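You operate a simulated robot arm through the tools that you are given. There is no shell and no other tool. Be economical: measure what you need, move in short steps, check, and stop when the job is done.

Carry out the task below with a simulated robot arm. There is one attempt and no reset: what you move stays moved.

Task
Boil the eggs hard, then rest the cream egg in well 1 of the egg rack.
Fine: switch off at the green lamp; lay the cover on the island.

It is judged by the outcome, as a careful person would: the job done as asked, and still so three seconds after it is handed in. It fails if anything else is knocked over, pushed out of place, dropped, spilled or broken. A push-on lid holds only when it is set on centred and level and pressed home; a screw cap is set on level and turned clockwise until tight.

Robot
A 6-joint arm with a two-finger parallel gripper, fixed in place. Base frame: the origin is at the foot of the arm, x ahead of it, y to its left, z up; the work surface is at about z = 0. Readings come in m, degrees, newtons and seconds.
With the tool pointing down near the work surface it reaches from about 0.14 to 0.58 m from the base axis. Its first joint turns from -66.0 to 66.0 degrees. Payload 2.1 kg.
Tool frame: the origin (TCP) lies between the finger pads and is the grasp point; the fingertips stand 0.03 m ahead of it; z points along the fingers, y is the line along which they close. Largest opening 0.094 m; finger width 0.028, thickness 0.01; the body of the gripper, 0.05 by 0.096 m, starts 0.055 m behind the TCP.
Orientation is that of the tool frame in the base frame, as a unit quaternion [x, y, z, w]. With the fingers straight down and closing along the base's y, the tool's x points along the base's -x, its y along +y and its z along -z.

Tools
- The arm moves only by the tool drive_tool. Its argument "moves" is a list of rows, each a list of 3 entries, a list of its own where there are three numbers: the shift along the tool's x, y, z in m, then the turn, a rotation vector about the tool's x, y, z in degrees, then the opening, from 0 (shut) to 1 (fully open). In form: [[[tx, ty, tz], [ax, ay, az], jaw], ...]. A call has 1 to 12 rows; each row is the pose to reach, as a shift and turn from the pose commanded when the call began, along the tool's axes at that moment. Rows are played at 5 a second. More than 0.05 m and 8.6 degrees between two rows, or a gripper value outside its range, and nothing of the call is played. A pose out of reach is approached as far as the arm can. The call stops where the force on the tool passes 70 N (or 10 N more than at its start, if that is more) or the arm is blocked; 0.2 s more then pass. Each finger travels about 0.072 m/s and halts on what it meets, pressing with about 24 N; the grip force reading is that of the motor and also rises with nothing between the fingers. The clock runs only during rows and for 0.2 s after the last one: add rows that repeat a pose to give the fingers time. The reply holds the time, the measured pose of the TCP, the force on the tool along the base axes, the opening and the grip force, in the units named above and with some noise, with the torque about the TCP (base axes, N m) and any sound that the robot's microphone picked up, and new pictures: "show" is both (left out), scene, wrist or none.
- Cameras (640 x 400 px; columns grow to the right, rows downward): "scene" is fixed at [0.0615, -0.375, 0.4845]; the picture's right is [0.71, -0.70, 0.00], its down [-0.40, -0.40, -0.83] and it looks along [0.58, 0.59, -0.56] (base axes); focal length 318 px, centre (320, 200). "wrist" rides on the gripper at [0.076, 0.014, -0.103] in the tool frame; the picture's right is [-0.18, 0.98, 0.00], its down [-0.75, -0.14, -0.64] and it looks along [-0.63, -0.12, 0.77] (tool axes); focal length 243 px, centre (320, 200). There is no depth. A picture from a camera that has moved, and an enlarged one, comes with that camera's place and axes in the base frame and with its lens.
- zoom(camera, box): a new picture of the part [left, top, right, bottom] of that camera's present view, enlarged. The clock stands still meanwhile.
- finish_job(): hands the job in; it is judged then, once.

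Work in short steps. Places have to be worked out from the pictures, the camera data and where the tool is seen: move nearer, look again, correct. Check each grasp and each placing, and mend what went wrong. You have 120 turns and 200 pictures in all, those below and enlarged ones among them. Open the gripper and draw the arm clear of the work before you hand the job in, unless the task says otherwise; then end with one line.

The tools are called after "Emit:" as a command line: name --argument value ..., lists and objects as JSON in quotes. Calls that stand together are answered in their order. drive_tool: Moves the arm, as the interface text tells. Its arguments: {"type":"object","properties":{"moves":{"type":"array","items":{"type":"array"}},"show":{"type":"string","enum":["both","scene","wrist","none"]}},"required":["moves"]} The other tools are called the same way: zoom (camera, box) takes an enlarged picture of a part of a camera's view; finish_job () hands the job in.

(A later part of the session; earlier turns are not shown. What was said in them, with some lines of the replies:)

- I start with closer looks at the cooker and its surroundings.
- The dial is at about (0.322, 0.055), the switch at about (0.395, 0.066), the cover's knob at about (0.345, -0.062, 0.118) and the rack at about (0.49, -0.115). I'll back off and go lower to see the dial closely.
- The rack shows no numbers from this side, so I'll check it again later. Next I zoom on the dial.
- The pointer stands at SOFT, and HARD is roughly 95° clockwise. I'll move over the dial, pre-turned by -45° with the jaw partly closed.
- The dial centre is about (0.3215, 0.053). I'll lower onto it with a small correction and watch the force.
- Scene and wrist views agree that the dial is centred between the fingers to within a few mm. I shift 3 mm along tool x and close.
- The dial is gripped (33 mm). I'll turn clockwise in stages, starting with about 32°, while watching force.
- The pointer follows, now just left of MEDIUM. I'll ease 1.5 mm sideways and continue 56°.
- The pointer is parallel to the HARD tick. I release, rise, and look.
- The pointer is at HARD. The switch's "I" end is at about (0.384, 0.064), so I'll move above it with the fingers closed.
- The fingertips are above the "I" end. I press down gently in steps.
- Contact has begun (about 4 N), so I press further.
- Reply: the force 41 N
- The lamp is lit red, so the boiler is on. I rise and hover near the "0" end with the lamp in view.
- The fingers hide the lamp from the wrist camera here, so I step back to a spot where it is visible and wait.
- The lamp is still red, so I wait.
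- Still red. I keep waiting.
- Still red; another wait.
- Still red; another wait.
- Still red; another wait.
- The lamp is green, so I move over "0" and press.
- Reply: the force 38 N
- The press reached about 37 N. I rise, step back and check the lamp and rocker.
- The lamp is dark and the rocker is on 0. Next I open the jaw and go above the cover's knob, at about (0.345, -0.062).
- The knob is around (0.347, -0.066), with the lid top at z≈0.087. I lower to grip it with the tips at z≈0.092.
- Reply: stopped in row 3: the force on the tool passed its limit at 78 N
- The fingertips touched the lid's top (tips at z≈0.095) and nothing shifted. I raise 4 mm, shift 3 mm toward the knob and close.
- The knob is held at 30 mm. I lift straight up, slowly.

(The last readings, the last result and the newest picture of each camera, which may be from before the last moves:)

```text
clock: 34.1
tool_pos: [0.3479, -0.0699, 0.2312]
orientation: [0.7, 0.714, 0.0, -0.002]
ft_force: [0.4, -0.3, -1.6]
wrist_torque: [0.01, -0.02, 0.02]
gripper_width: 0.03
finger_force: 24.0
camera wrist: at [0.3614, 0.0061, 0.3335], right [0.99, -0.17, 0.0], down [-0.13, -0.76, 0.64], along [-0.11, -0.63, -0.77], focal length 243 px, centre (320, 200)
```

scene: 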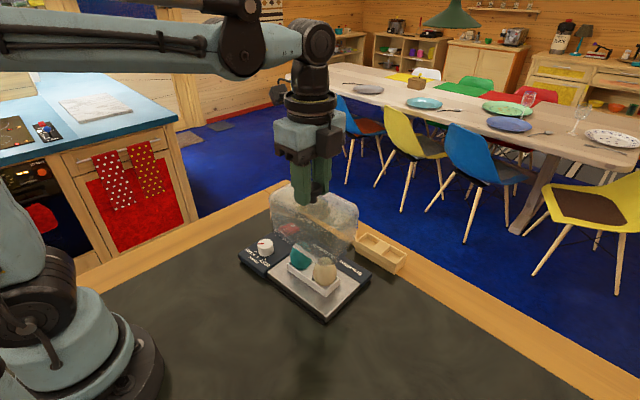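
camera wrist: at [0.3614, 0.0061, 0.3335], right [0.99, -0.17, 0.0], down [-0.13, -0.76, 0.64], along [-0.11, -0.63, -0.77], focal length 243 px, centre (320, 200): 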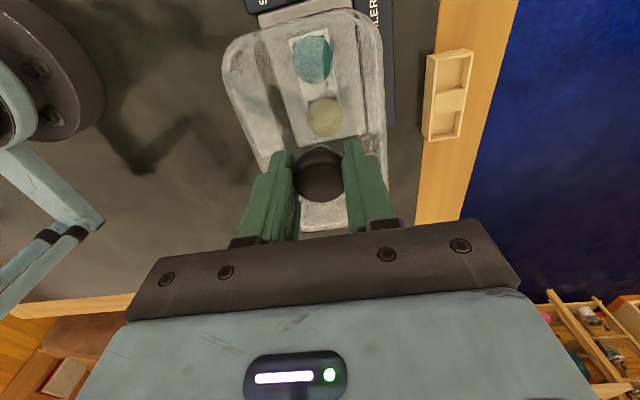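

The cover is clear of the eggs. I carry it along -y to free worktop at about (0.33, -0.29).

Emit:
drive_tool --moves '[[[-0.03, -0.002, 0], [0, 0, 0], 0.25], [[-0.06, -0.004, 0], [0, 0, 0], 0.25], [[-0.09, -0.006, 0], [0, 0, 0], 0.25], [[-0.12, -0.01, 0], [0, 0, 0], 0.25], [[-0.15, -0.013, 0], [0, 0, 0], 0.25], [[-0.18, -0.015, 0], [0, 0, 0], 0.25], [[-0.2, -0.018, 0], [0, 0, 0], 0.25], [[-0.22, -0.02, 0], [0, 0, 0], 0.25]]'

```text
clock: 35.9
tool_pos: [0.3311, -0.2891, 0.2296]
orientation: [0.7, 0.714, -0.001, -0.002]
ft_force: [0.4, 0.7, -1.8]
wrist_torque: [0.0, 0.02, 0.03]
gripper_width: 0.0299
finger_force: 23.7
camera wrist: at [0.3449, -0.2137, 0.3316], right [0.99, -0.17, 0.0], down [-0.12, -0.76, 0.64], along [-0.11, -0.63, -0.77], focal length 243 px, centre (320, 200)
```

scene: 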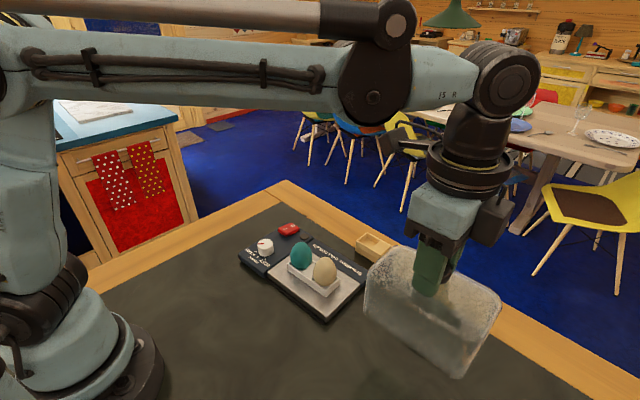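
wrist: 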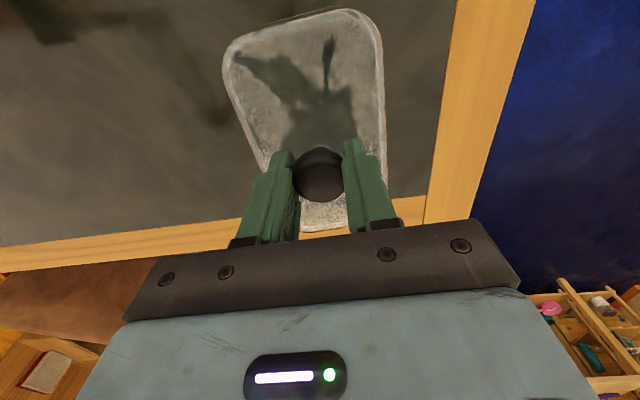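

There is free worktop below, well within the island's border. I lower to just above contact.

Emit:
drive_tool --moves '[[[0, 0, 0.03], [0, 0, 0], 0.25], [[0, 0, 0.06], [0, 0, 0], 0.25], [[0, 0, 0.09], [0, 0, 0], 0.25], [[0, 0, 0.11], [0, 0, 0], 0.25]]' --show "scene"

```text
clock: 36.9
tool_pos: [0.3314, -0.2876, 0.1168]
orientation: [0.7, 0.714, -0.001, -0.001]
ft_force: [0.2, 0.8, -1.0]
wrist_torque: [-0.01, -0.04, 0.01]
gripper_width: 0.03
finger_force: 24.3
```

scene: 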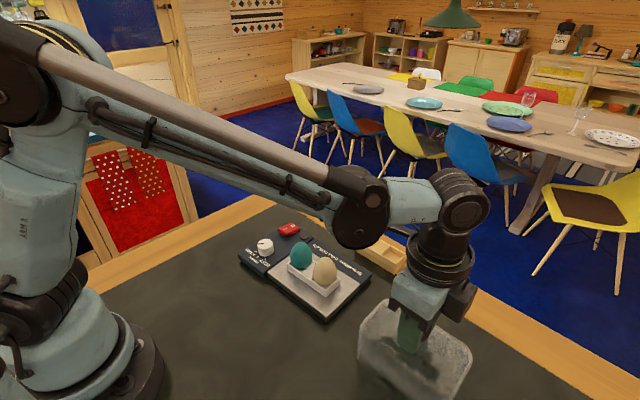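

I lower in small steps until there is contact.

Emit:
drive_tool --moves '[[[0, 0, 0.004], [0, 0, 0], 0.25], [[0, 0, 0.007], [0, 0, 0], 0.25], [[0, 0, 0.01], [0, 0, 0], 0.25], [[0, 0, 0.012], [0, 0, 0], 0.25]]' --show "none"

```text
clock: 37.9
tool_pos: [0.332, -0.2887, 0.1072]
orientation: [0.7, 0.714, -0.001, -0.002]
ft_force: [-0.1, 1.2, 2.1]
wrist_torque: [-0.1, -0.08, 0.04]
gripper_width: 0.0298
finger_force: 23.8
```

Light contact; I go a little further.

Emit:
drive_tool --moves '[[[0, 0, 0.001], [0, 0, 0], 0.25], [[0, 0, 0.002], [0, 0, 0], 0.25]]'

```text
clock: 38.5
tool_pos: [0.3324, -0.2893, 0.1065]
orientation: [0.7, 0.714, 0.0, -0.002]
ft_force: [-1.8, 6.4, 55.7]
wrist_torque: [-0.05, 0.53, 0.02]
gripper_width: 0.03
finger_force: 24.4
camera wrist: at [0.3455, -0.2139, 0.2094], right [0.99, -0.17, 0.0], down [-0.12, -0.76, 0.64], along [-0.11, -0.63, -0.77], focal length 243 px, centre (320, 200)
```

scene: 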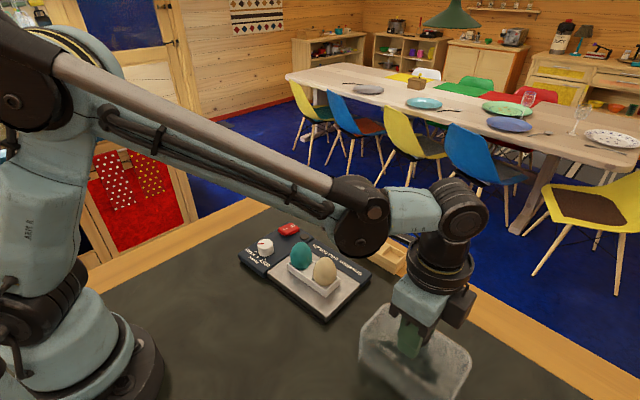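
wrist: 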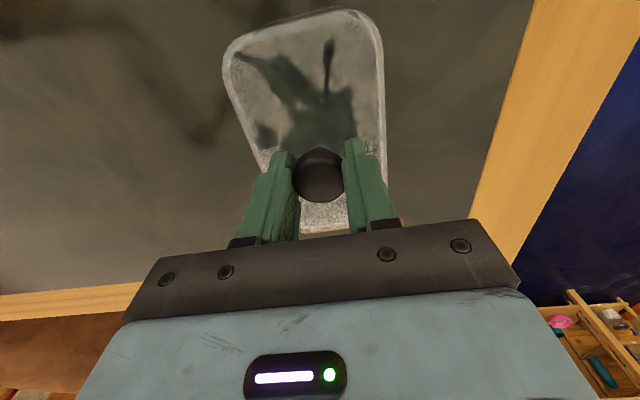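

The cover is firmly seated (56 N). I relieve the pressure, open and rise.

Emit:
drive_tool --moves '[[[0, 0, -0.002], [0, 0, 0], 0.25], [[0, 0, -0.002], [0, 0, 0], 0.5], [[0, 0, -0.002], [0, 0, 0], 0.7], [[0, 0, -0.02], [0, 0, 0], 0.7], [[0, 0, -0.06], [0, 0, 0], 0.7], [[0, 0, -0.1], [0, 0, 0], 0.7]]'

```text
clock: 39.9
tool_pos: [0.3321, -0.2905, 0.2042]
orientation: [0.7, 0.714, 0.0, -0.002]
ft_force: [-0.2, 0.1, -0.4]
wrist_torque: [0.01, -0.02, -0.01]
gripper_width: 0.0657
finger_force: 0.0
camera wrist: at [0.3452, -0.2148, 0.308], right [0.99, -0.17, 0.0], down [-0.13, -0.76, 0.64], along [-0.11, -0.63, -0.77], focal length 243 px, centre (320, 200)
```

scene: 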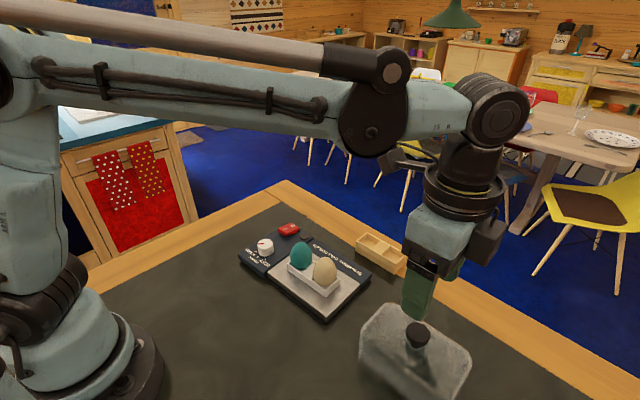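
wrist: 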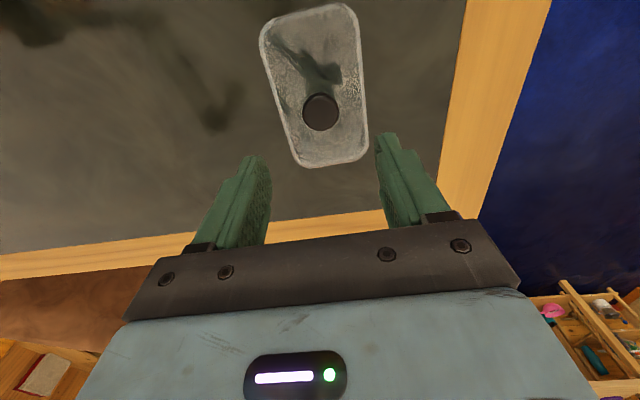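

The cover sits flat on the island. Next I go toward the rack, staying high, to look for well markings and locate the egg.

Emit:
drive_tool --moves '[[[0.03, 0.015, -0.03], [0, 0, 0], 0.7], [[0.07, 0.03, -0.04], [0, 0, 0], 0.7], [[0.11, 0.05, -0.04], [0, 0, 0], 0.7], [[0.15, 0.07, -0.04], [0, 0, 0], 0.7], [[0.19, 0.09, -0.04], [0, 0, 0], 0.7], [[0.22, 0.11, -0.03], [0, 0, 0], 0.7], [[0.24, 0.12, 0], [0, 0, 0], 0.7]]' --show "wrist"

Emit:
zoom --camera "wrist" --box '[260, 60, 420, 160]'

Emit:
zoom --camera "scene" --box '[260, 200, 420, 300]'

```text
clock: 41.5
tool_pos: [0.4491, -0.0467, 0.2062]
orientation: [0.701, 0.713, 0.0, -0.001]
ft_force: [-0.6, -0.3, 0.2]
wrist_torque: [0.0, -0.01, 0.01]
gripper_width: 0.0658
finger_force: 0.0
camera wrist: at [0.462, 0.028, 0.3091], right [0.99, -0.17, 0.0], down [-0.13, -0.76, 0.64], along [-0.11, -0.63, -0.77], focal length 243 px, centre (320, 200)
```

wrist: 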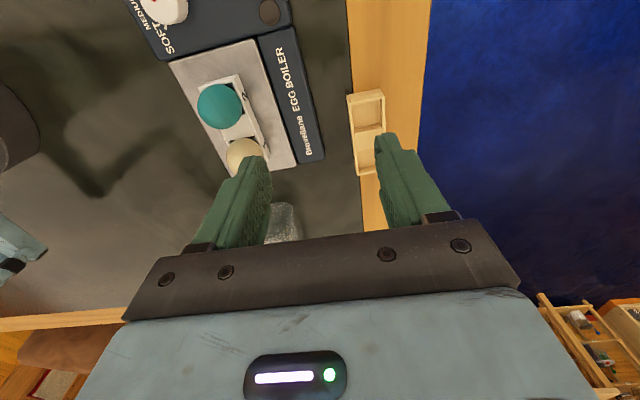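

```text
4.00 times, centred on (340, 110) of wrist
camera zoom: at [0.462, 0.028, 0.3091], right [0.99, -0.17, 0.0], down [-0.13, -0.76, 0.64], along [-0.11, -0.63, -0.77], focal length 970 px, centre (240, 560)
```

zoom: 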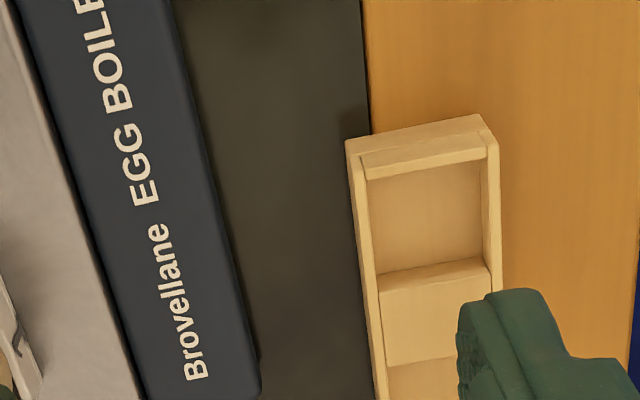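

```text
4.00 times, centred on (340, 250) of scene
camera zoom: at [0.0615, -0.375, 0.4845], right [0.71, -0.7, 0.0], down [-0.4, -0.4, -0.83], along [0.58, 0.59, -0.56], focal length 1273 px, centre (240, 0)
```

zoom: 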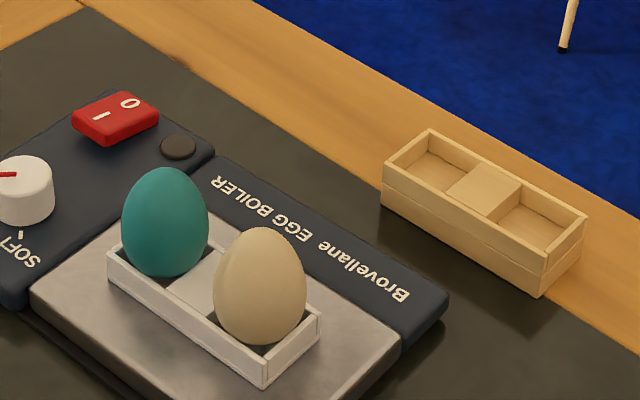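

No marks on the rack yet, but I see something dark beside the egg holder in the boiler. I zoom there.

Emit:
zoom --camera "wrist" --box '[180, 60, 308, 180]'

Emit:
zoom --camera "wrist" --box '[335, 80, 399, 140]'

```text
3.33 times, centred on (244, 120) of wrist
camera zoom: at [0.462, 0.028, 0.3091], right [0.99, -0.17, 0.0], down [-0.13, -0.76, 0.64], along [-0.11, -0.63, -0.77], focal length 809 px, centre (573, 467)
```

zoom: 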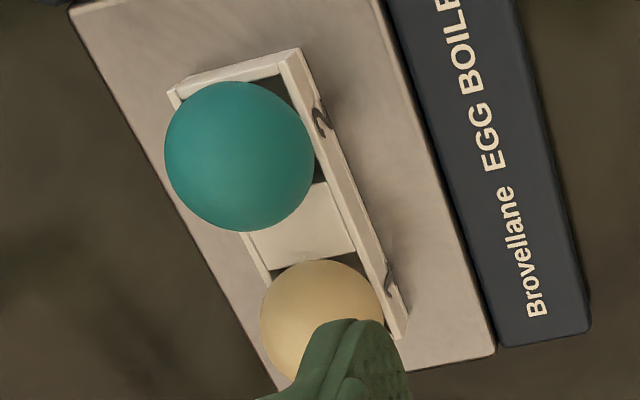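

```text
6.67 times, centred on (367, 110) of wrist
camera zoom: at [0.462, 0.028, 0.3091], right [0.99, -0.17, 0.0], down [-0.13, -0.76, 0.64], along [-0.11, -0.63, -0.77], focal length 1618 px, centre (7, 800)
```

zoom: 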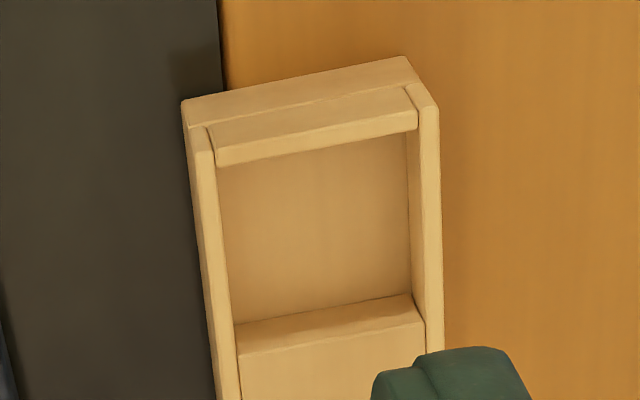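

The boiler's tray is numbered on its +x face (2 by the teal egg, 1 by the cream). The rack may be numbered on its hidden +x face too, so I turn and reach out to look back at it.

Emit:
drive_tool --moves '[[[-0.007, 0.013, 0], [0, 0, 7.5], 0.9], [[-0.013, 0.025, 0], [0, 0, 15], 1], [[-0.02, 0.038, 0], [0, 0, 22.5], 1], [[-0.026, 0.05, 0.01], [0, 0, 30], 1], [[-0.033, 0.063, 0.02], [0, 0, 37.5], 1], [[-0.04, 0.076, 0.03], [0, 0, 45], 1], [[-0.046, 0.09, 0.04], [0, 0, 52.5], 1], [[-0.053, 0.101, 0.05], [0, 0, 60], 1]]' --show "wrist"

```text
clock: 43.3
tool_pos: [0.5511, -0.0978, 0.1556]
orientation: [0.964, 0.266, -0.001, -0.002]
ft_force: [0.1, 0.0, 0.5]
wrist_torque: [-0.01, -0.03, 0.01]
gripper_width: 0.0941
finger_force: 0.1
camera wrist: at [0.6245, -0.0718, 0.2578], right [0.35, -0.94, 0.0], down [-0.72, -0.27, 0.64], along [-0.6, -0.22, -0.77], focal length 243 px, centre (320, 200)
```

wrist: 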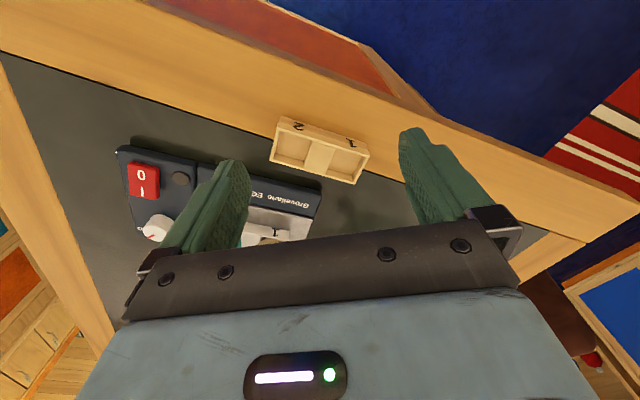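

Emit:
zoom --camera "wrist" --box '[256, 100, 384, 200]'

```text
4.00 times, centred on (320, 150) of wrist
camera zoom: at [0.6245, -0.0718, 0.2578], right [0.35, -0.94, 0.0], down [-0.72, -0.27, 0.64], along [-0.6, -0.22, -0.77], focal length 970 px, centre (320, 400)
```

zoom: 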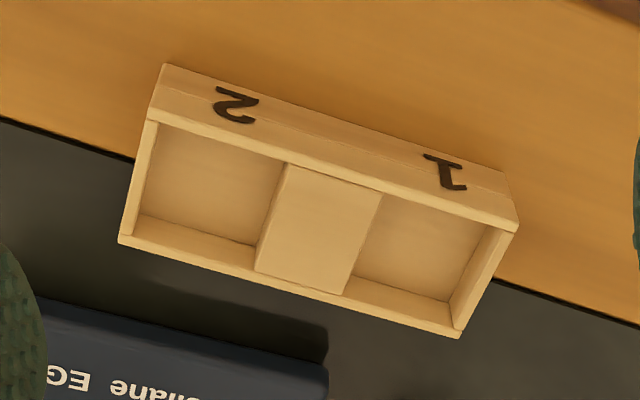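

Well 1 is the -y well, centred at about (0.498, -0.146). The cream egg is at about (0.348, -0.097), with its middle at z≈0.06, so I go above it with the jaw closing along x.

Emit:
drive_tool --moves '[[[-0.022, -0.013, -0.02], [0, 0, -7.5], 0.9], [[-0.044, -0.026, -0.03], [0, 0, -15], 0.85], [[-0.065, -0.039, -0.03], [0, 0, -22.5], 0.8], [[-0.087, -0.052, -0.03], [0, 0, -30], 0.8], [[-0.109, -0.065, -0.03], [0, 0, -37.5], 0.8], [[-0.13, -0.078, -0.03], [0, 0, -45], 0.8], [[-0.152, -0.091, -0.02], [0, 0, -52.5], 0.8], [[-0.174, -0.104, -0.01], [0, 0, -60], 0.8]]' --show "wrist"

Emit:
zoom --camera "scene" --box '[240, 190, 400, 290]'

```text
clock: 45.1
tool_pos: [0.3443, -0.0994, 0.1676]
orientation: [0.7, 0.714, -0.001, -0.002]
ft_force: [-0.8, 0.3, 0.7]
wrist_torque: [0.01, 0.0, 0.01]
gripper_width: 0.0751
finger_force: 0.0
camera wrist: at [0.3583, -0.0234, 0.2695], right [0.99, -0.16, 0.0], down [-0.12, -0.76, 0.64], along [-0.11, -0.63, -0.77], focal length 243 px, centre (320, 200)
```

wrist: 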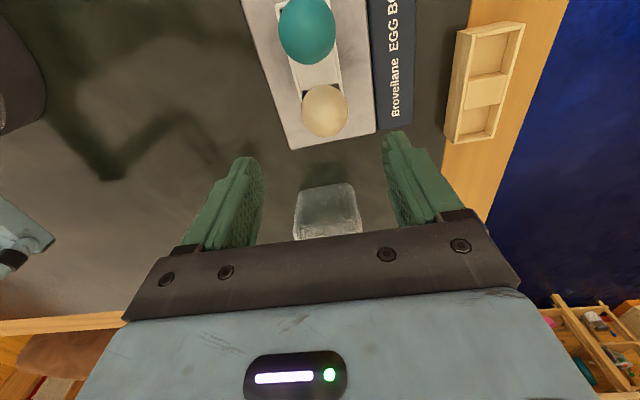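

```text
4.00 times, centred on (320, 240) of scene
camera zoom: at [0.0615, -0.375, 0.4845], right [0.71, -0.7, 0.0], down [-0.4, -0.4, -0.83], along [0.58, 0.59, -0.56], focal length 1273 px, centre (320, 40)
```

zoom: 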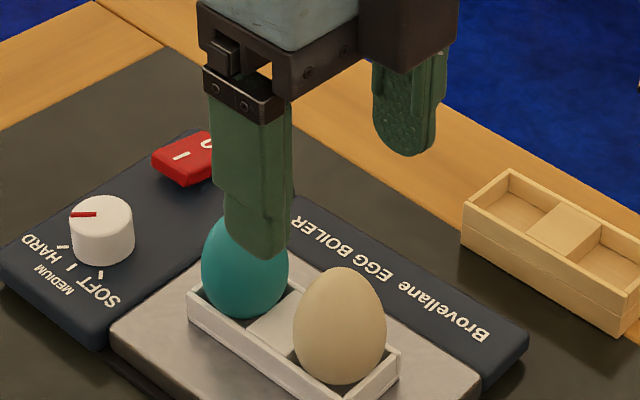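

The egg is confirmed near (0.349, -0.097). I correct by 4 mm and descend part way.

Emit:
drive_tool --moves '[[[0.002, 0.0045, 0.02], [0, 0, 0], 0.8], [[0.002, 0.0045, 0.045], [0, 0, 0], 0.8], [[0.002, 0.0045, 0.065], [0, 0, 0], 0.8]]' --show "wrist"

Emit:
zoom --camera "scene" --box '[240, 190, 400, 290]'

```text
clock: 45.9
tool_pos: [0.3536, -0.0964, 0.1011]
orientation: [0.701, 0.713, -0.001, -0.002]
ft_force: [0.2, -0.1, 0.3]
wrist_torque: [-0.01, -0.02, -0.02]
gripper_width: 0.0756
finger_force: 0.1
camera wrist: at [0.3662, -0.0204, 0.2029], right [0.99, -0.17, 0.0], down [-0.13, -0.76, 0.64], along [-0.11, -0.63, -0.77], focal length 243 px, centre (320, 200)
```

wrist: 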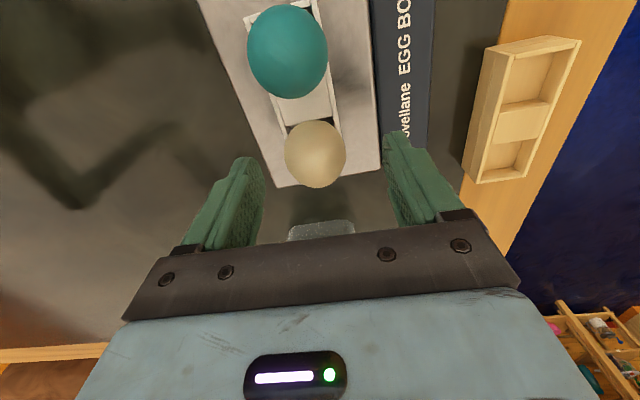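

```text
4.00 times, centred on (320, 240) of scene
camera zoom: at [0.0615, -0.375, 0.4845], right [0.71, -0.7, 0.0], down [-0.4, -0.4, -0.83], along [0.58, 0.59, -0.56], focal length 1273 px, centre (320, 40)
```

zoom: 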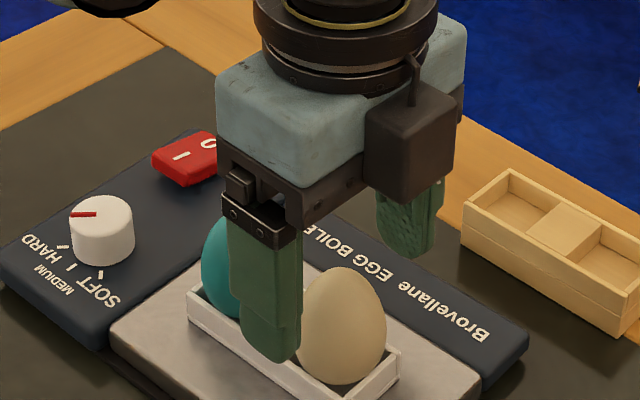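

Both views put the egg about 4 mm toward -x and 3 mm toward -y. I correct and lower to grip height.

Emit:
drive_tool --moves '[[[-0.003, -0.0035, 0.005], [0, 0, 0], 0.8], [[-0.003, -0.0035, 0.014], [0, 0, 0], 0.8], [[-0.003, -0.0035, 0.021], [0, 0, 0], 0.8]]' --show "wrist"

Emit:
zoom --camera "scene" --box '[240, 190, 400, 290]'

```text
clock: 46.7
tool_pos: [0.3474, -0.1003, 0.0793]
orientation: [0.7, 0.714, -0.001, -0.002]
ft_force: [0.0, -0.2, -0.6]
wrist_torque: [-0.01, -0.02, -0.01]
gripper_width: 0.0751
finger_force: 0.0
camera wrist: at [0.3613, -0.0243, 0.182], right [0.99, -0.17, 0.0], down [-0.13, -0.76, 0.64], along [-0.11, -0.63, -0.77], focal length 243 px, centre (320, 200)
```

wrist: 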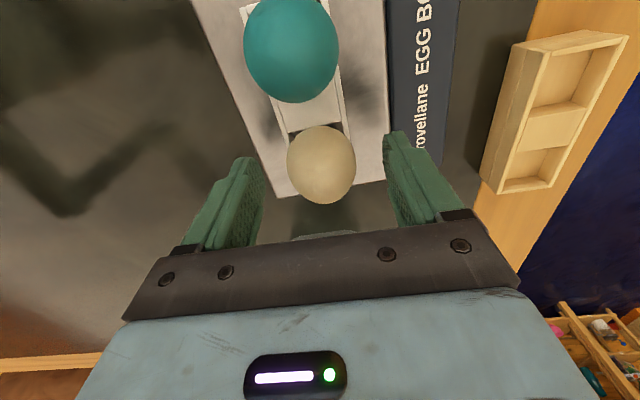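

```text
4.00 times, centred on (320, 240) of scene
camera zoom: at [0.0615, -0.375, 0.4845], right [0.71, -0.7, 0.0], down [-0.4, -0.4, -0.83], along [0.58, 0.59, -0.56], focal length 1273 px, centre (320, 40)
```

zoom: 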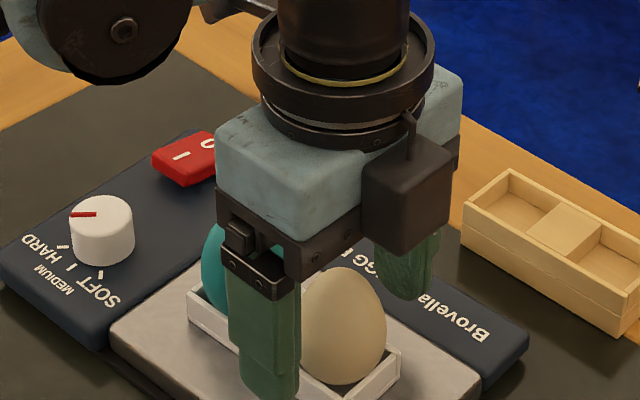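

The egg is centred between the fingers. I close step by step to grip gently.

Emit:
drive_tool --moves '[[[0, 0, 0], [0, 0, 0], 0.6], [[0, 0, 0], [0, 0, 0], 0.5], [[0, 0, 0], [0, 0, 0], 0.45], [[0, 0, 0], [0, 0, 0], 0.43], [[0, 0, 0], [0, 0, 0], 0.43]]' --show "wrist"

```text
clock: 47.9
tool_pos: [0.3486, -0.1, 0.0797]
orientation: [0.7, 0.714, 0.0, -0.002]
ft_force: [5.3, -0.2, 2.2]
wrist_torque: [-0.02, -0.17, 0.08]
gripper_width: 0.0419
finger_force: 12.5
camera wrist: at [0.3615, -0.0241, 0.1821], right [0.99, -0.17, 0.0], down [-0.13, -0.76, 0.64], along [-0.11, -0.63, -0.77], focal length 243 px, centre (320, 200)
```

wrist: 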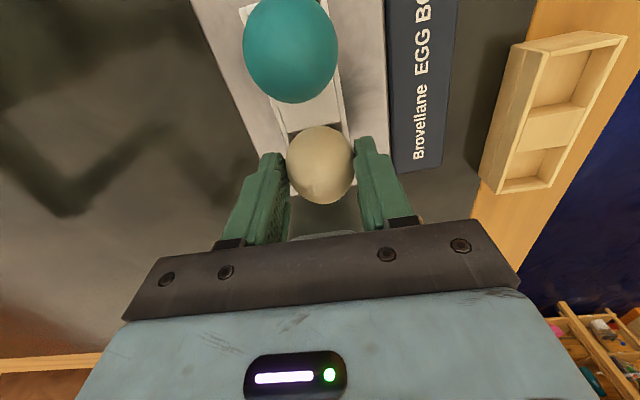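

The egg is held (41.9 mm, 12.5 N). I lift slowly.

Emit:
drive_tool --moves '[[[0, 0.001, 0], [0, 0, 0], 0.42], [[0, 0.001, -0.005], [0, 0, 0], 0.42], [[0, 0.001, -0.012], [0, 0, 0], 0.42], [[0, 0.001, -0.025], [0, 0, 0], 0.42], [[0, 0.001, -0.04], [0, 0, 0], 0.42], [[0, 0.001, -0.06], [0, 0, 0], 0.42]]' --show "wrist"

Emit:
zoom --camera "scene" --box '[240, 170, 400, 290]'

```text
clock: 49.3
tool_pos: [0.3512, -0.0984, 0.1394]
orientation: [0.7, 0.714, 0.0, -0.002]
ft_force: [-0.4, -0.3, -0.5]
wrist_torque: [0.0, 0.01, 0.01]
gripper_width: 0.0418
finger_force: 12.3
camera wrist: at [0.3634, -0.0231, 0.2408], right [0.99, -0.17, 0.0], down [-0.12, -0.76, 0.64], along [-0.11, -0.63, -0.77], focal length 243 px, centre (320, 200)
```

wrist: 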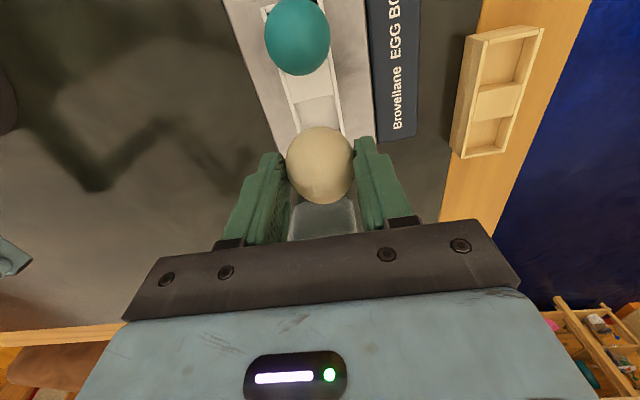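

```text
3.33 times, centred on (320, 230) of scene
camera zoom: at [0.0615, -0.375, 0.4845], right [0.71, -0.7, 0.0], down [-0.4, -0.4, -0.83], along [0.58, 0.59, -0.56], focal length 1061 px, centre (320, 100)
```

zoom: 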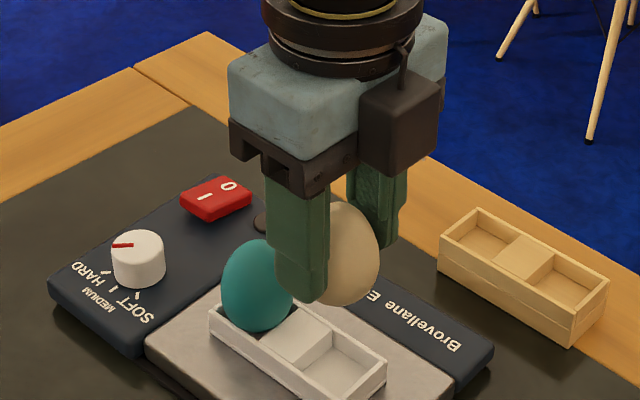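

The egg is securely held. I carry it above well 1 at (0.498, -0.145).

Emit:
drive_tool --moves '[[[-0.01, 0.03, -0.005], [0, 0, 0], 0.42], [[-0.02, 0.06, -0.005], [0, 0, 0], 0.42], [[-0.03, 0.09, -0.005], [0, 0, 0], 0.42], [[-0.04, 0.12, -0.005], [0, 0, 0], 0.42], [[-0.047, 0.147, -0.005], [0, 0, 0], 0.42], [[-0.047, 0.147, 0.01], [0, 0, 0], 0.42], [[-0.047, 0.147, 0.02], [0, 0, 0], 0.42]]' --show "wrist"

Emit:
zoom --camera "scene" --box '[320, 180, 448, 290]'

```text
clock: 50.9
tool_pos: [0.4972, -0.1435, 0.1175]
orientation: [0.701, 0.713, -0.001, -0.002]
ft_force: [-1.1, 1.0, -0.7]
wrist_torque: [0.01, 0.04, 0.01]
gripper_width: 0.0417
finger_force: 12.1
camera wrist: at [0.5097, -0.0675, 0.2195], right [0.99, -0.17, 0.0], down [-0.12, -0.76, 0.64], along [-0.11, -0.63, -0.77], focal length 243 px, centre (320, 200)
```

wrist: 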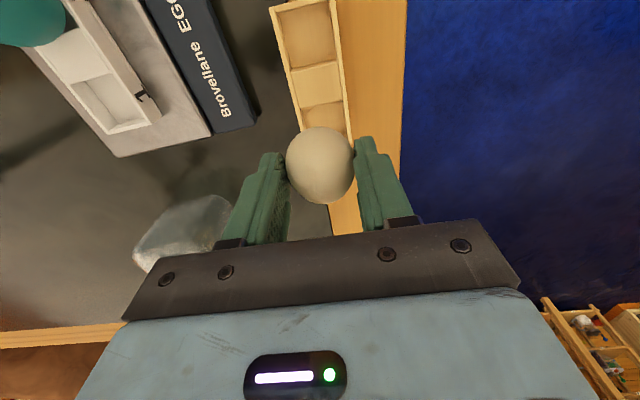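

```text
3.64 times, centred on (384, 235) of scene
camera zoom: at [0.0615, -0.375, 0.4845], right [0.71, -0.7, 0.0], down [-0.4, -0.4, -0.83], along [0.58, 0.59, -0.56], focal length 1157 px, centre (87, 73)
```

zoom: 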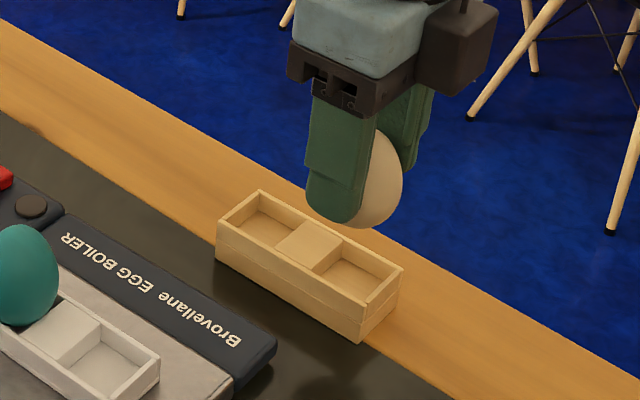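

The alignment with well 1 agrees in both views to within 2-3 mm. I lower to about z=0.082 and look.

Emit:
drive_tool --moves '[[[-0.001, 0.001, 0.01], [0, 0, 0], 0.42], [[-0.001, 0.001, 0.02], [0, 0, 0], 0.42], [[-0.001, 0.001, 0.03], [0, 0, 0], 0.42], [[-0.001, 0.001, 0.035], [0, 0, 0], 0.42]]' --show "wrist"

Emit:
zoom --camera "scene" --box '[340, 200, 430, 280]'

```text
clock: 51.9
tool_pos: [0.497, -0.1453, 0.0816]
orientation: [0.701, 0.713, -0.001, -0.002]
ft_force: [-0.5, 0.4, 0.1]
wrist_torque: [0.01, -0.01, -0.01]
gripper_width: 0.0419
finger_force: 11.8
camera wrist: at [0.5094, -0.0701, 0.1848], right [0.99, -0.17, 0.0], down [-0.13, -0.76, 0.64], along [-0.11, -0.63, -0.77], focal length 243 px, centre (320, 200)
```

wrist: 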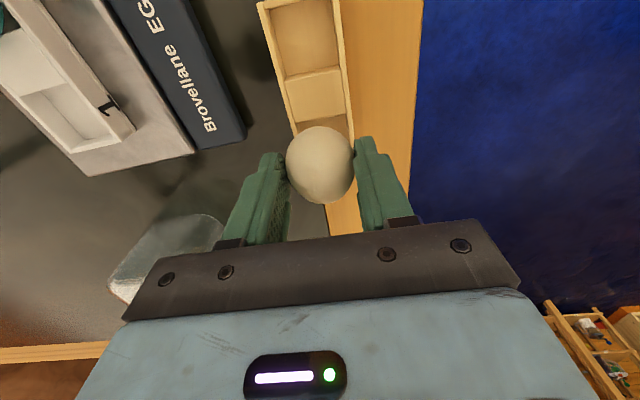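

```text
5.00 times, centred on (385, 240) of scene
camera zoom: at [0.0615, -0.375, 0.4845], right [0.71, -0.7, 0.0], down [-0.4, -0.4, -0.83], along [0.58, 0.59, -0.56], focal length 1591 px, centre (-5, 0)
```

zoom: 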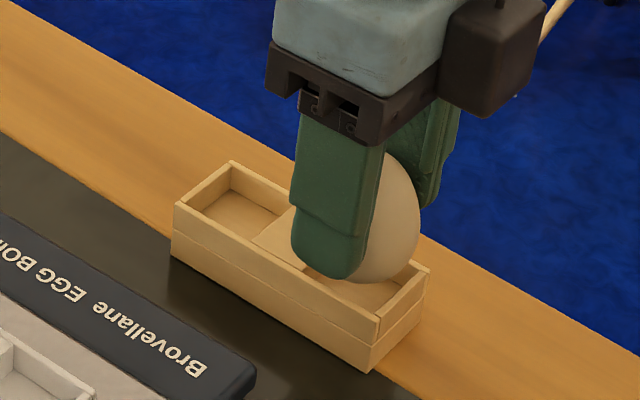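

The egg is entering the well. I lower in small steps and watch the force.

Emit:
drive_tool --moves '[[[0, 0, 0.003], [0, 0, 0], 0.42], [[0, 0, 0.006], [0, 0, 0], 0.42], [[0, 0, 0.008], [0, 0, 0], 0.42]]' --show "none"

Emit:
zoom --camera "scene" --box '[340, 200, 430, 280]'

```text
clock: 52.7
tool_pos: [0.4965, -0.1451, 0.0751]
orientation: [0.7, 0.714, -0.001, -0.002]
ft_force: [0.4, -0.3, -0.9]
wrist_torque: [-0.01, 0.01, 0.0]
gripper_width: 0.0418
finger_force: 11.8
```

```text
5.00 times, centred on (385, 240) of scene
camera zoom: at [0.0615, -0.375, 0.4845], right [0.71, -0.7, 0.0], down [-0.4, -0.4, -0.83], along [0.58, 0.59, -0.56], focal length 1591 px, centre (-5, 0)
```

zoom: 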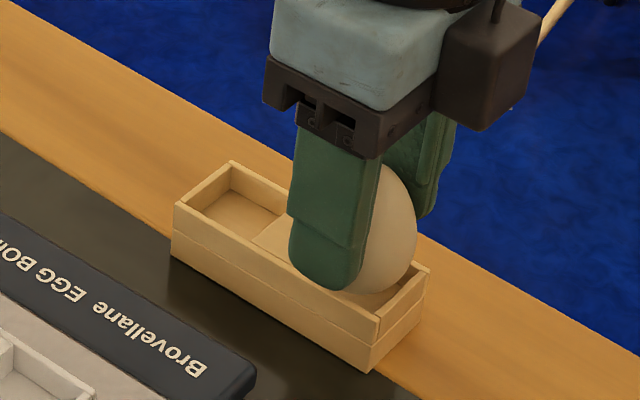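

No contact yet. I continue in 2 mm steps.

Emit:
drive_tool --moves '[[[0, 0, 0.002], [0, 0, 0], 0.42], [[0, 0, 0.004], [0, 0, 0], 0.42], [[0, 0, 0.005], [0, 0, 0], 0.42]]' --show "none"

Emit:
zoom --camera "scene" --box '[340, 200, 430, 280]'

```text
clock: 53.5
tool_pos: [0.497, -0.1439, 0.0707]
orientation: [0.7, 0.714, -0.001, -0.001]
ft_force: [1.4, -0.9, 4.1]
wrist_torque: [0.0, 0.0, -0.01]
gripper_width: 0.0418
finger_force: 12.1
```

```text
5.00 times, centred on (385, 240) of scene
camera zoom: at [0.0614, -0.375, 0.4845], right [0.71, -0.7, 0.0], down [-0.4, -0.4, -0.83], along [0.58, 0.59, -0.56], focal length 1591 px, centre (-5, 0)
```

zoom: 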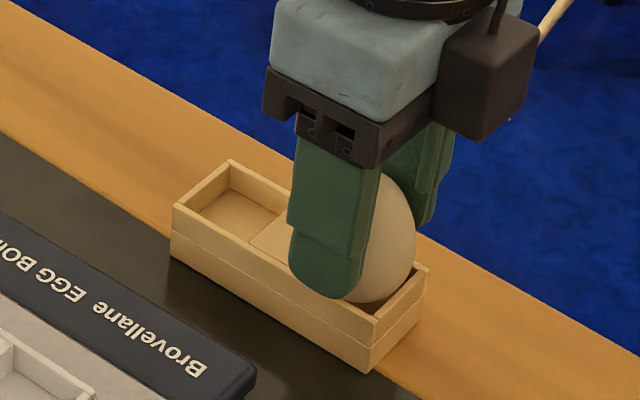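

Contact has begun at 4 N. I try 1.5 mm more.

Emit:
drive_tool --moves '[[[0, 0, 0.0008], [0, 0, 0], 0.42], [[0, 0, 0.0015], [0, 0, 0], 0.42]]' --show "wrist"

```text
clock: 54.1
tool_pos: [0.4985, -0.1449, 0.0687]
orientation: [0.7, 0.714, -0.001, -0.001]
ft_force: [3.5, -1.6, 7.9]
wrist_torque: [0.0, -0.05, -0.03]
gripper_width: 0.0418
finger_force: 12.2
camera wrist: at [0.511, -0.0695, 0.1719], right [0.99, -0.17, 0.0], down [-0.13, -0.76, 0.64], along [-0.11, -0.63, -0.77], focal length 243 px, centre (320, 200)
```

wrist: 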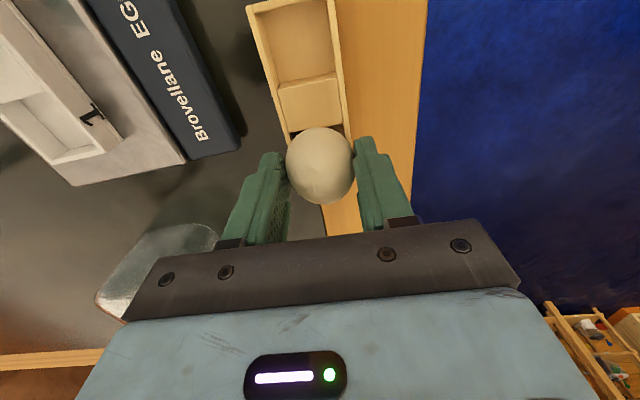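

The lateral force suggests an off-centre touch. I shift 1.5 mm in +x and 1 mm in -y and lower a bit.

Emit:
drive_tool --moves '[[[-0.001, 0.0015, 0], [0, 0, 0], 0.42], [[-0.001, 0.0015, 0.001], [0, 0, 0], 0.42], [[-0.001, 0.0015, 0.002], [0, 0, 0], 0.42]]' --show "none"

Emit:
zoom --camera "scene" --box '[340, 200, 430, 280]'

```text
clock: 54.9
tool_pos: [0.4994, -0.1461, 0.0679]
orientation: [0.701, 0.713, -0.001, -0.003]
ft_force: [1.2, -0.3, 9.2]
wrist_torque: [-0.09, 0.0, -0.04]
gripper_width: 0.0418
finger_force: 12.3
```

```text
5.00 times, centred on (385, 240) of scene
camera zoom: at [0.0614, -0.375, 0.4845], right [0.71, -0.7, 0.0], down [-0.4, -0.4, -0.83], along [0.58, 0.59, -0.56], focal length 1591 px, centre (-5, 0)
```

zoom: 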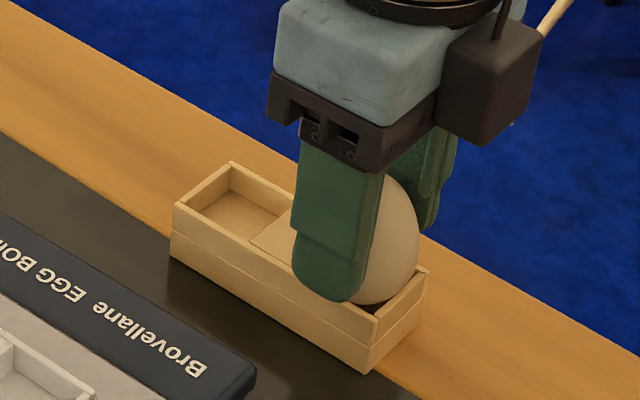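

The lateral force is gone and the egg is seated with 9 N down. I open slowly.

Emit:
drive_tool --moves '[[[0, 0, 0], [0, 0, 0], 0.45], [[0, 0, 0], [0, 0, 0], 0.5], [[0, 0, 0], [0, 0, 0], 0.55]]' --show "wrist"

Emit:
zoom --camera "scene" --box '[340, 200, 430, 280]'

```text
clock: 55.7
tool_pos: [0.4994, -0.1457, 0.0679]
orientation: [0.7, 0.714, 0.0, -0.002]
ft_force: [0.6, -0.3, -0.2]
wrist_torque: [-0.01, -0.02, -0.02]
gripper_width: 0.0517
finger_force: 0.0
camera wrist: at [0.5127, -0.07, 0.1702], right [0.99, -0.17, 0.0], down [-0.13, -0.76, 0.64], along [-0.11, -0.63, -0.77], focal length 243 px, centre (320, 200)
```

wrist: 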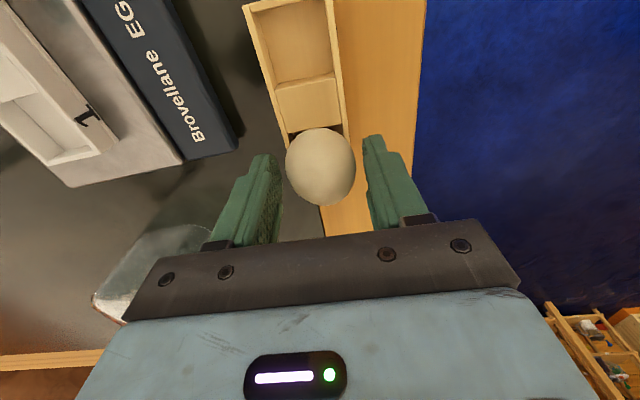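

```text
5.00 times, centred on (385, 240) of scene
camera zoom: at [0.0615, -0.375, 0.4845], right [0.71, -0.7, 0.0], down [-0.4, -0.4, -0.83], along [0.58, 0.59, -0.56], focal length 1591 px, centre (-5, 0)
```

zoom: 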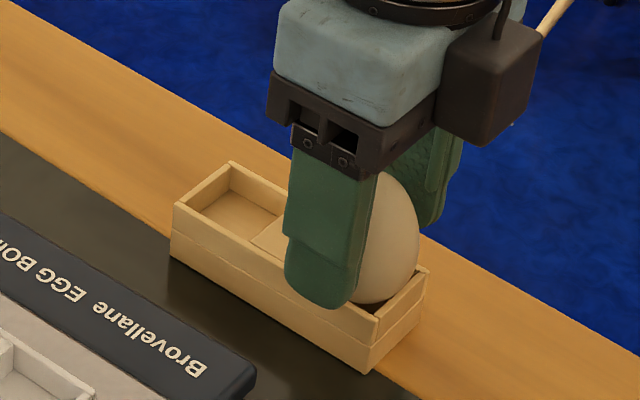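

The egg stays upright. I open wider and rise straight up, then back away.

Emit:
drive_tool --moves '[[[0, 0, 0], [0, 0, 0], 0.8], [[0, 0, 0], [0, 0, 0], 0.8], [[0, 0, -0.03], [0, 0, 0], 0.8], [[0, 0, -0.07], [0, 0, 0], 0.8], [[0, 0, -0.11], [0, 0, 0], 0.8], [[0.03, -0.03, -0.14], [0, 0, 0], 0.8], [[0.06, -0.07, -0.15], [0, 0, 0], 0.8], [[0.1, -0.11, -0.15], [0, 0, 0], 0.8]]'

Emit:
zoom --camera "scene" --box '[240, 190, 432, 310]'

```text
refused: row 6 steps farther than a row can; nothing moved
```

```text
3.33 times, centred on (336, 250) of scene
camera zoom: at [0.0615, -0.375, 0.4845], right [0.71, -0.7, 0.0], down [-0.4, -0.4, -0.83], along [0.58, 0.59, -0.56], focal length 1061 px, centre (267, 33)
```

zoom: 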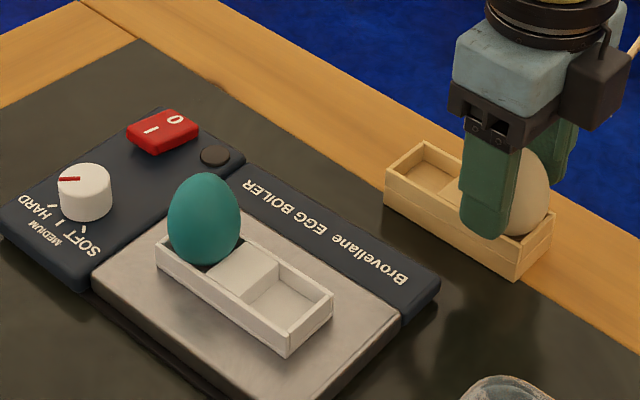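

One row was too long, so I repeat with smaller steps.

Emit:
drive_tool --moves '[[[0, 0, 0], [0, 0, 0], 0.8], [[0, 0, 0], [0, 0, 0], 0.8], [[0, 0, -0.03], [0, 0, 0], 0.8], [[0, 0, -0.07], [0, 0, 0], 0.8], [[0, 0, -0.11], [0, 0, 0], 0.8], [[0.02, -0.03, -0.13], [0, 0, 0], 0.8], [[0.04, -0.06, -0.14], [0, 0, 0], 0.8], [[0.06, -0.09, -0.14], [0, 0, 0], 0.8], [[0.09, -0.12, -0.14], [0, 0, 0], 0.8]]'

Emit:
zoom --camera "scene" --box '[240, 190, 480, 400]'

```text
clock: 57.7
tool_pos: [0.3773, -0.0607, 0.2065]
orientation: [0.701, 0.713, -0.001, -0.001]
ft_force: [0.2, -0.2, 0.0]
wrist_torque: [0.02, 0.02, 0.0]
gripper_width: 0.0752
finger_force: 0.1
camera wrist: at [0.3898, 0.0144, 0.3082], right [0.99, -0.17, 0.0], down [-0.13, -0.76, 0.64], along [-0.11, -0.63, -0.77], focal length 243 px, centre (320, 200)
```

scene: 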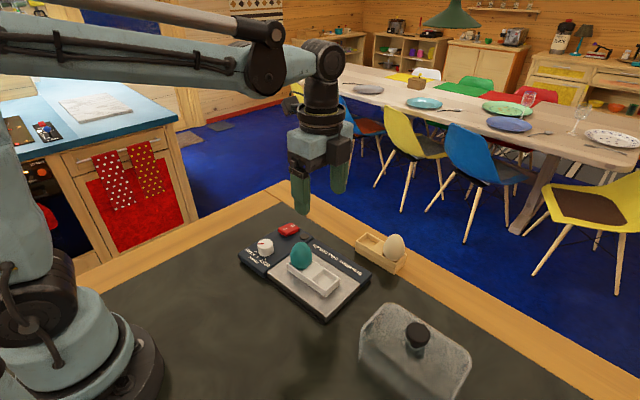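
wrist: 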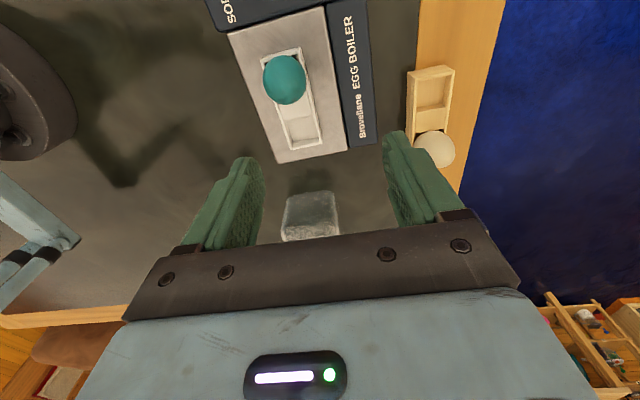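

```text
1.90 times, centred on (360, 295) of scene
camera zoom: at [0.0615, -0.3751, 0.4845], right [0.71, -0.7, 0.0], down [-0.4, -0.4, -0.83], along [0.58, 0.59, -0.56], focal length 606 px, centre (244, 19)
```

zoom: 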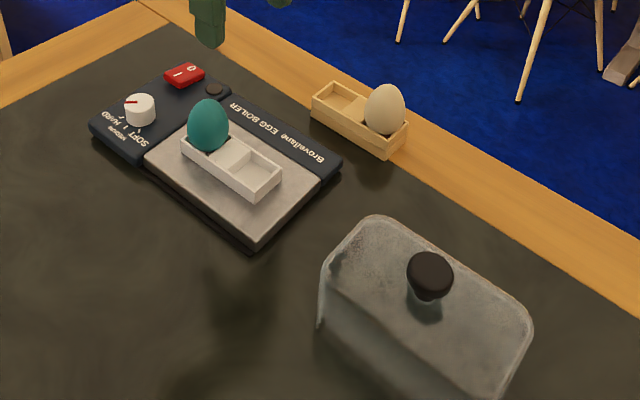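

The egg stands in well 1. One close check of its seating.

Emit:
zoom --camera "scene" --box '[344, 220, 424, 280]'

Emit:
zoom --camera "wrist" --box '[400, 60, 480, 180]'

```text
6.67 times, centred on (384, 250) of scene
camera zoom: at [0.0615, -0.3751, 0.4845], right [0.71, -0.7, 0.0], down [-0.4, -0.4, -0.83], along [0.58, 0.59, -0.56], focal length 2121 px, centre (-107, -133)
```

zoom: 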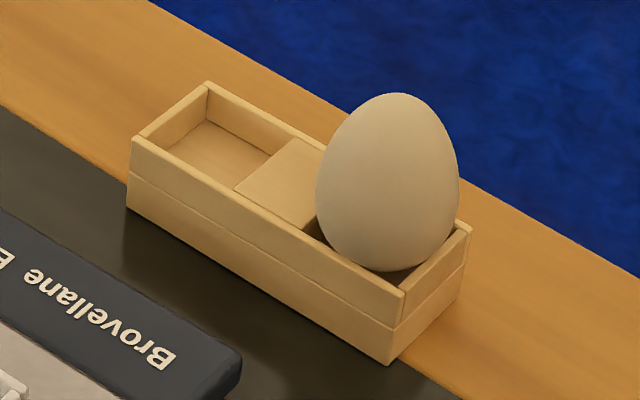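

```text
3.33 times, centred on (440, 120) of wrist
camera zoom: at [0.3898, 0.0144, 0.3082], right [0.99, -0.17, 0.0], down [-0.13, -0.76, 0.64], along [-0.11, -0.63, -0.77], focal length 809 px, centre (-80, 467)
```

zoom: 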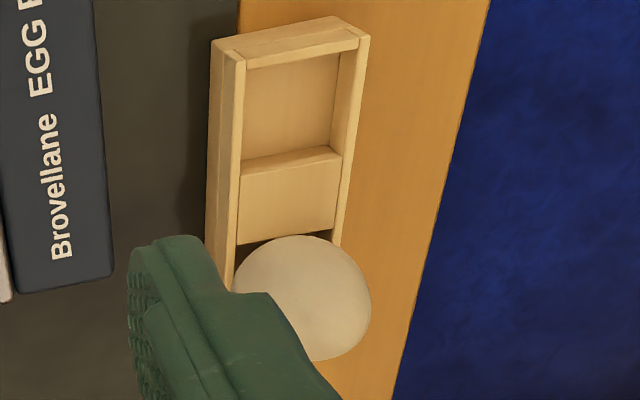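

The egg looks upright and centred. I retreat further, wait, and verify it doesn't move.

Emit:
drive_tool --moves '[[[0.02, -0.03, -0.02], [0, 0, 0], 0.8], [[0.05, -0.06, -0.04], [0, 0, 0], 0.8], [[0.08, -0.09, -0.05], [0, 0, 0], 0.8], [[0.08, -0.09, -0.05], [0, 0, 0], 0.8], [[0.08, -0.09, -0.05], [0, 0, 0], 0.8], [[0.08, -0.09, -0.05], [0, 0, 0], 0.8], [[0.08, -0.09, -0.05], [0, 0, 0], 0.8], [[0.08, -0.09, -0.05], [0, 0, 0], 0.8], [[0.08, -0.09, -0.05], [0, 0, 0], 0.8], [[0.08, -0.09, -0.05], [0, 0, 0], 0.8]]' --show "scene"

Emit:
zoom --camera "scene" --box '[344, 220, 424, 280]'

```text
clock: 59.9
tool_pos: [0.2846, 0.0158, 0.2581]
orientation: [0.7, 0.714, -0.001, -0.002]
ft_force: [-0.6, 0.6, 0.6]
wrist_torque: [0.0, 0.0, -0.04]
gripper_width: 0.0752
finger_force: 0.1
```

scene: 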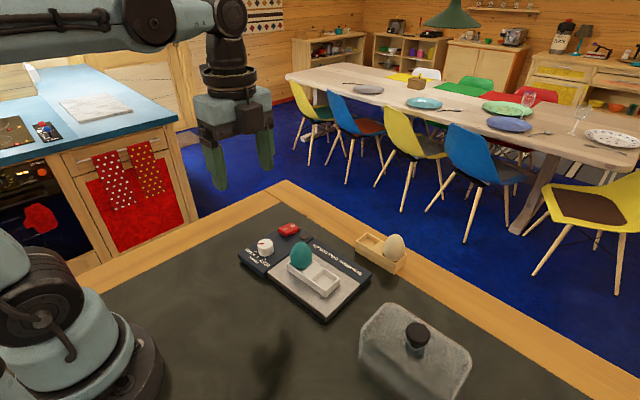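

```text
6.67 times, centred on (384, 250) of scene
camera zoom: at [0.0615, -0.375, 0.4845], right [0.71, -0.7, 0.0], down [-0.4, -0.4, -0.83], along [0.58, 0.59, -0.56], focal length 2121 px, centre (-107, -133)
```

zoom: 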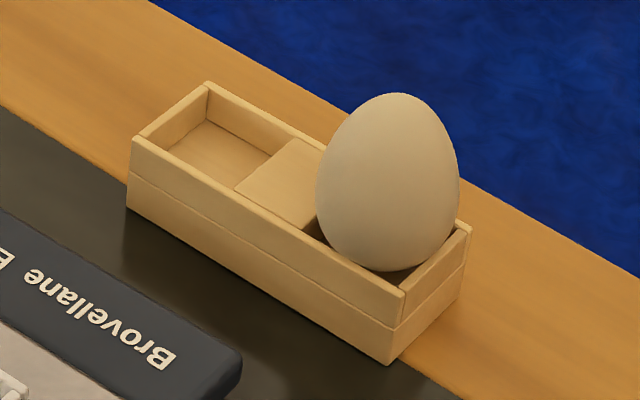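

The egg is unchanged in well 1, the boiler is off, the cover is on the island and the arm is clear. I hand in.

Emit:
finish_job

```text
The job is handed in.
```

I boiled the eggs on HARD, switched off at the green lamp, laid the cover on the island and set the cream egg upright in well 1; the job is handed in.
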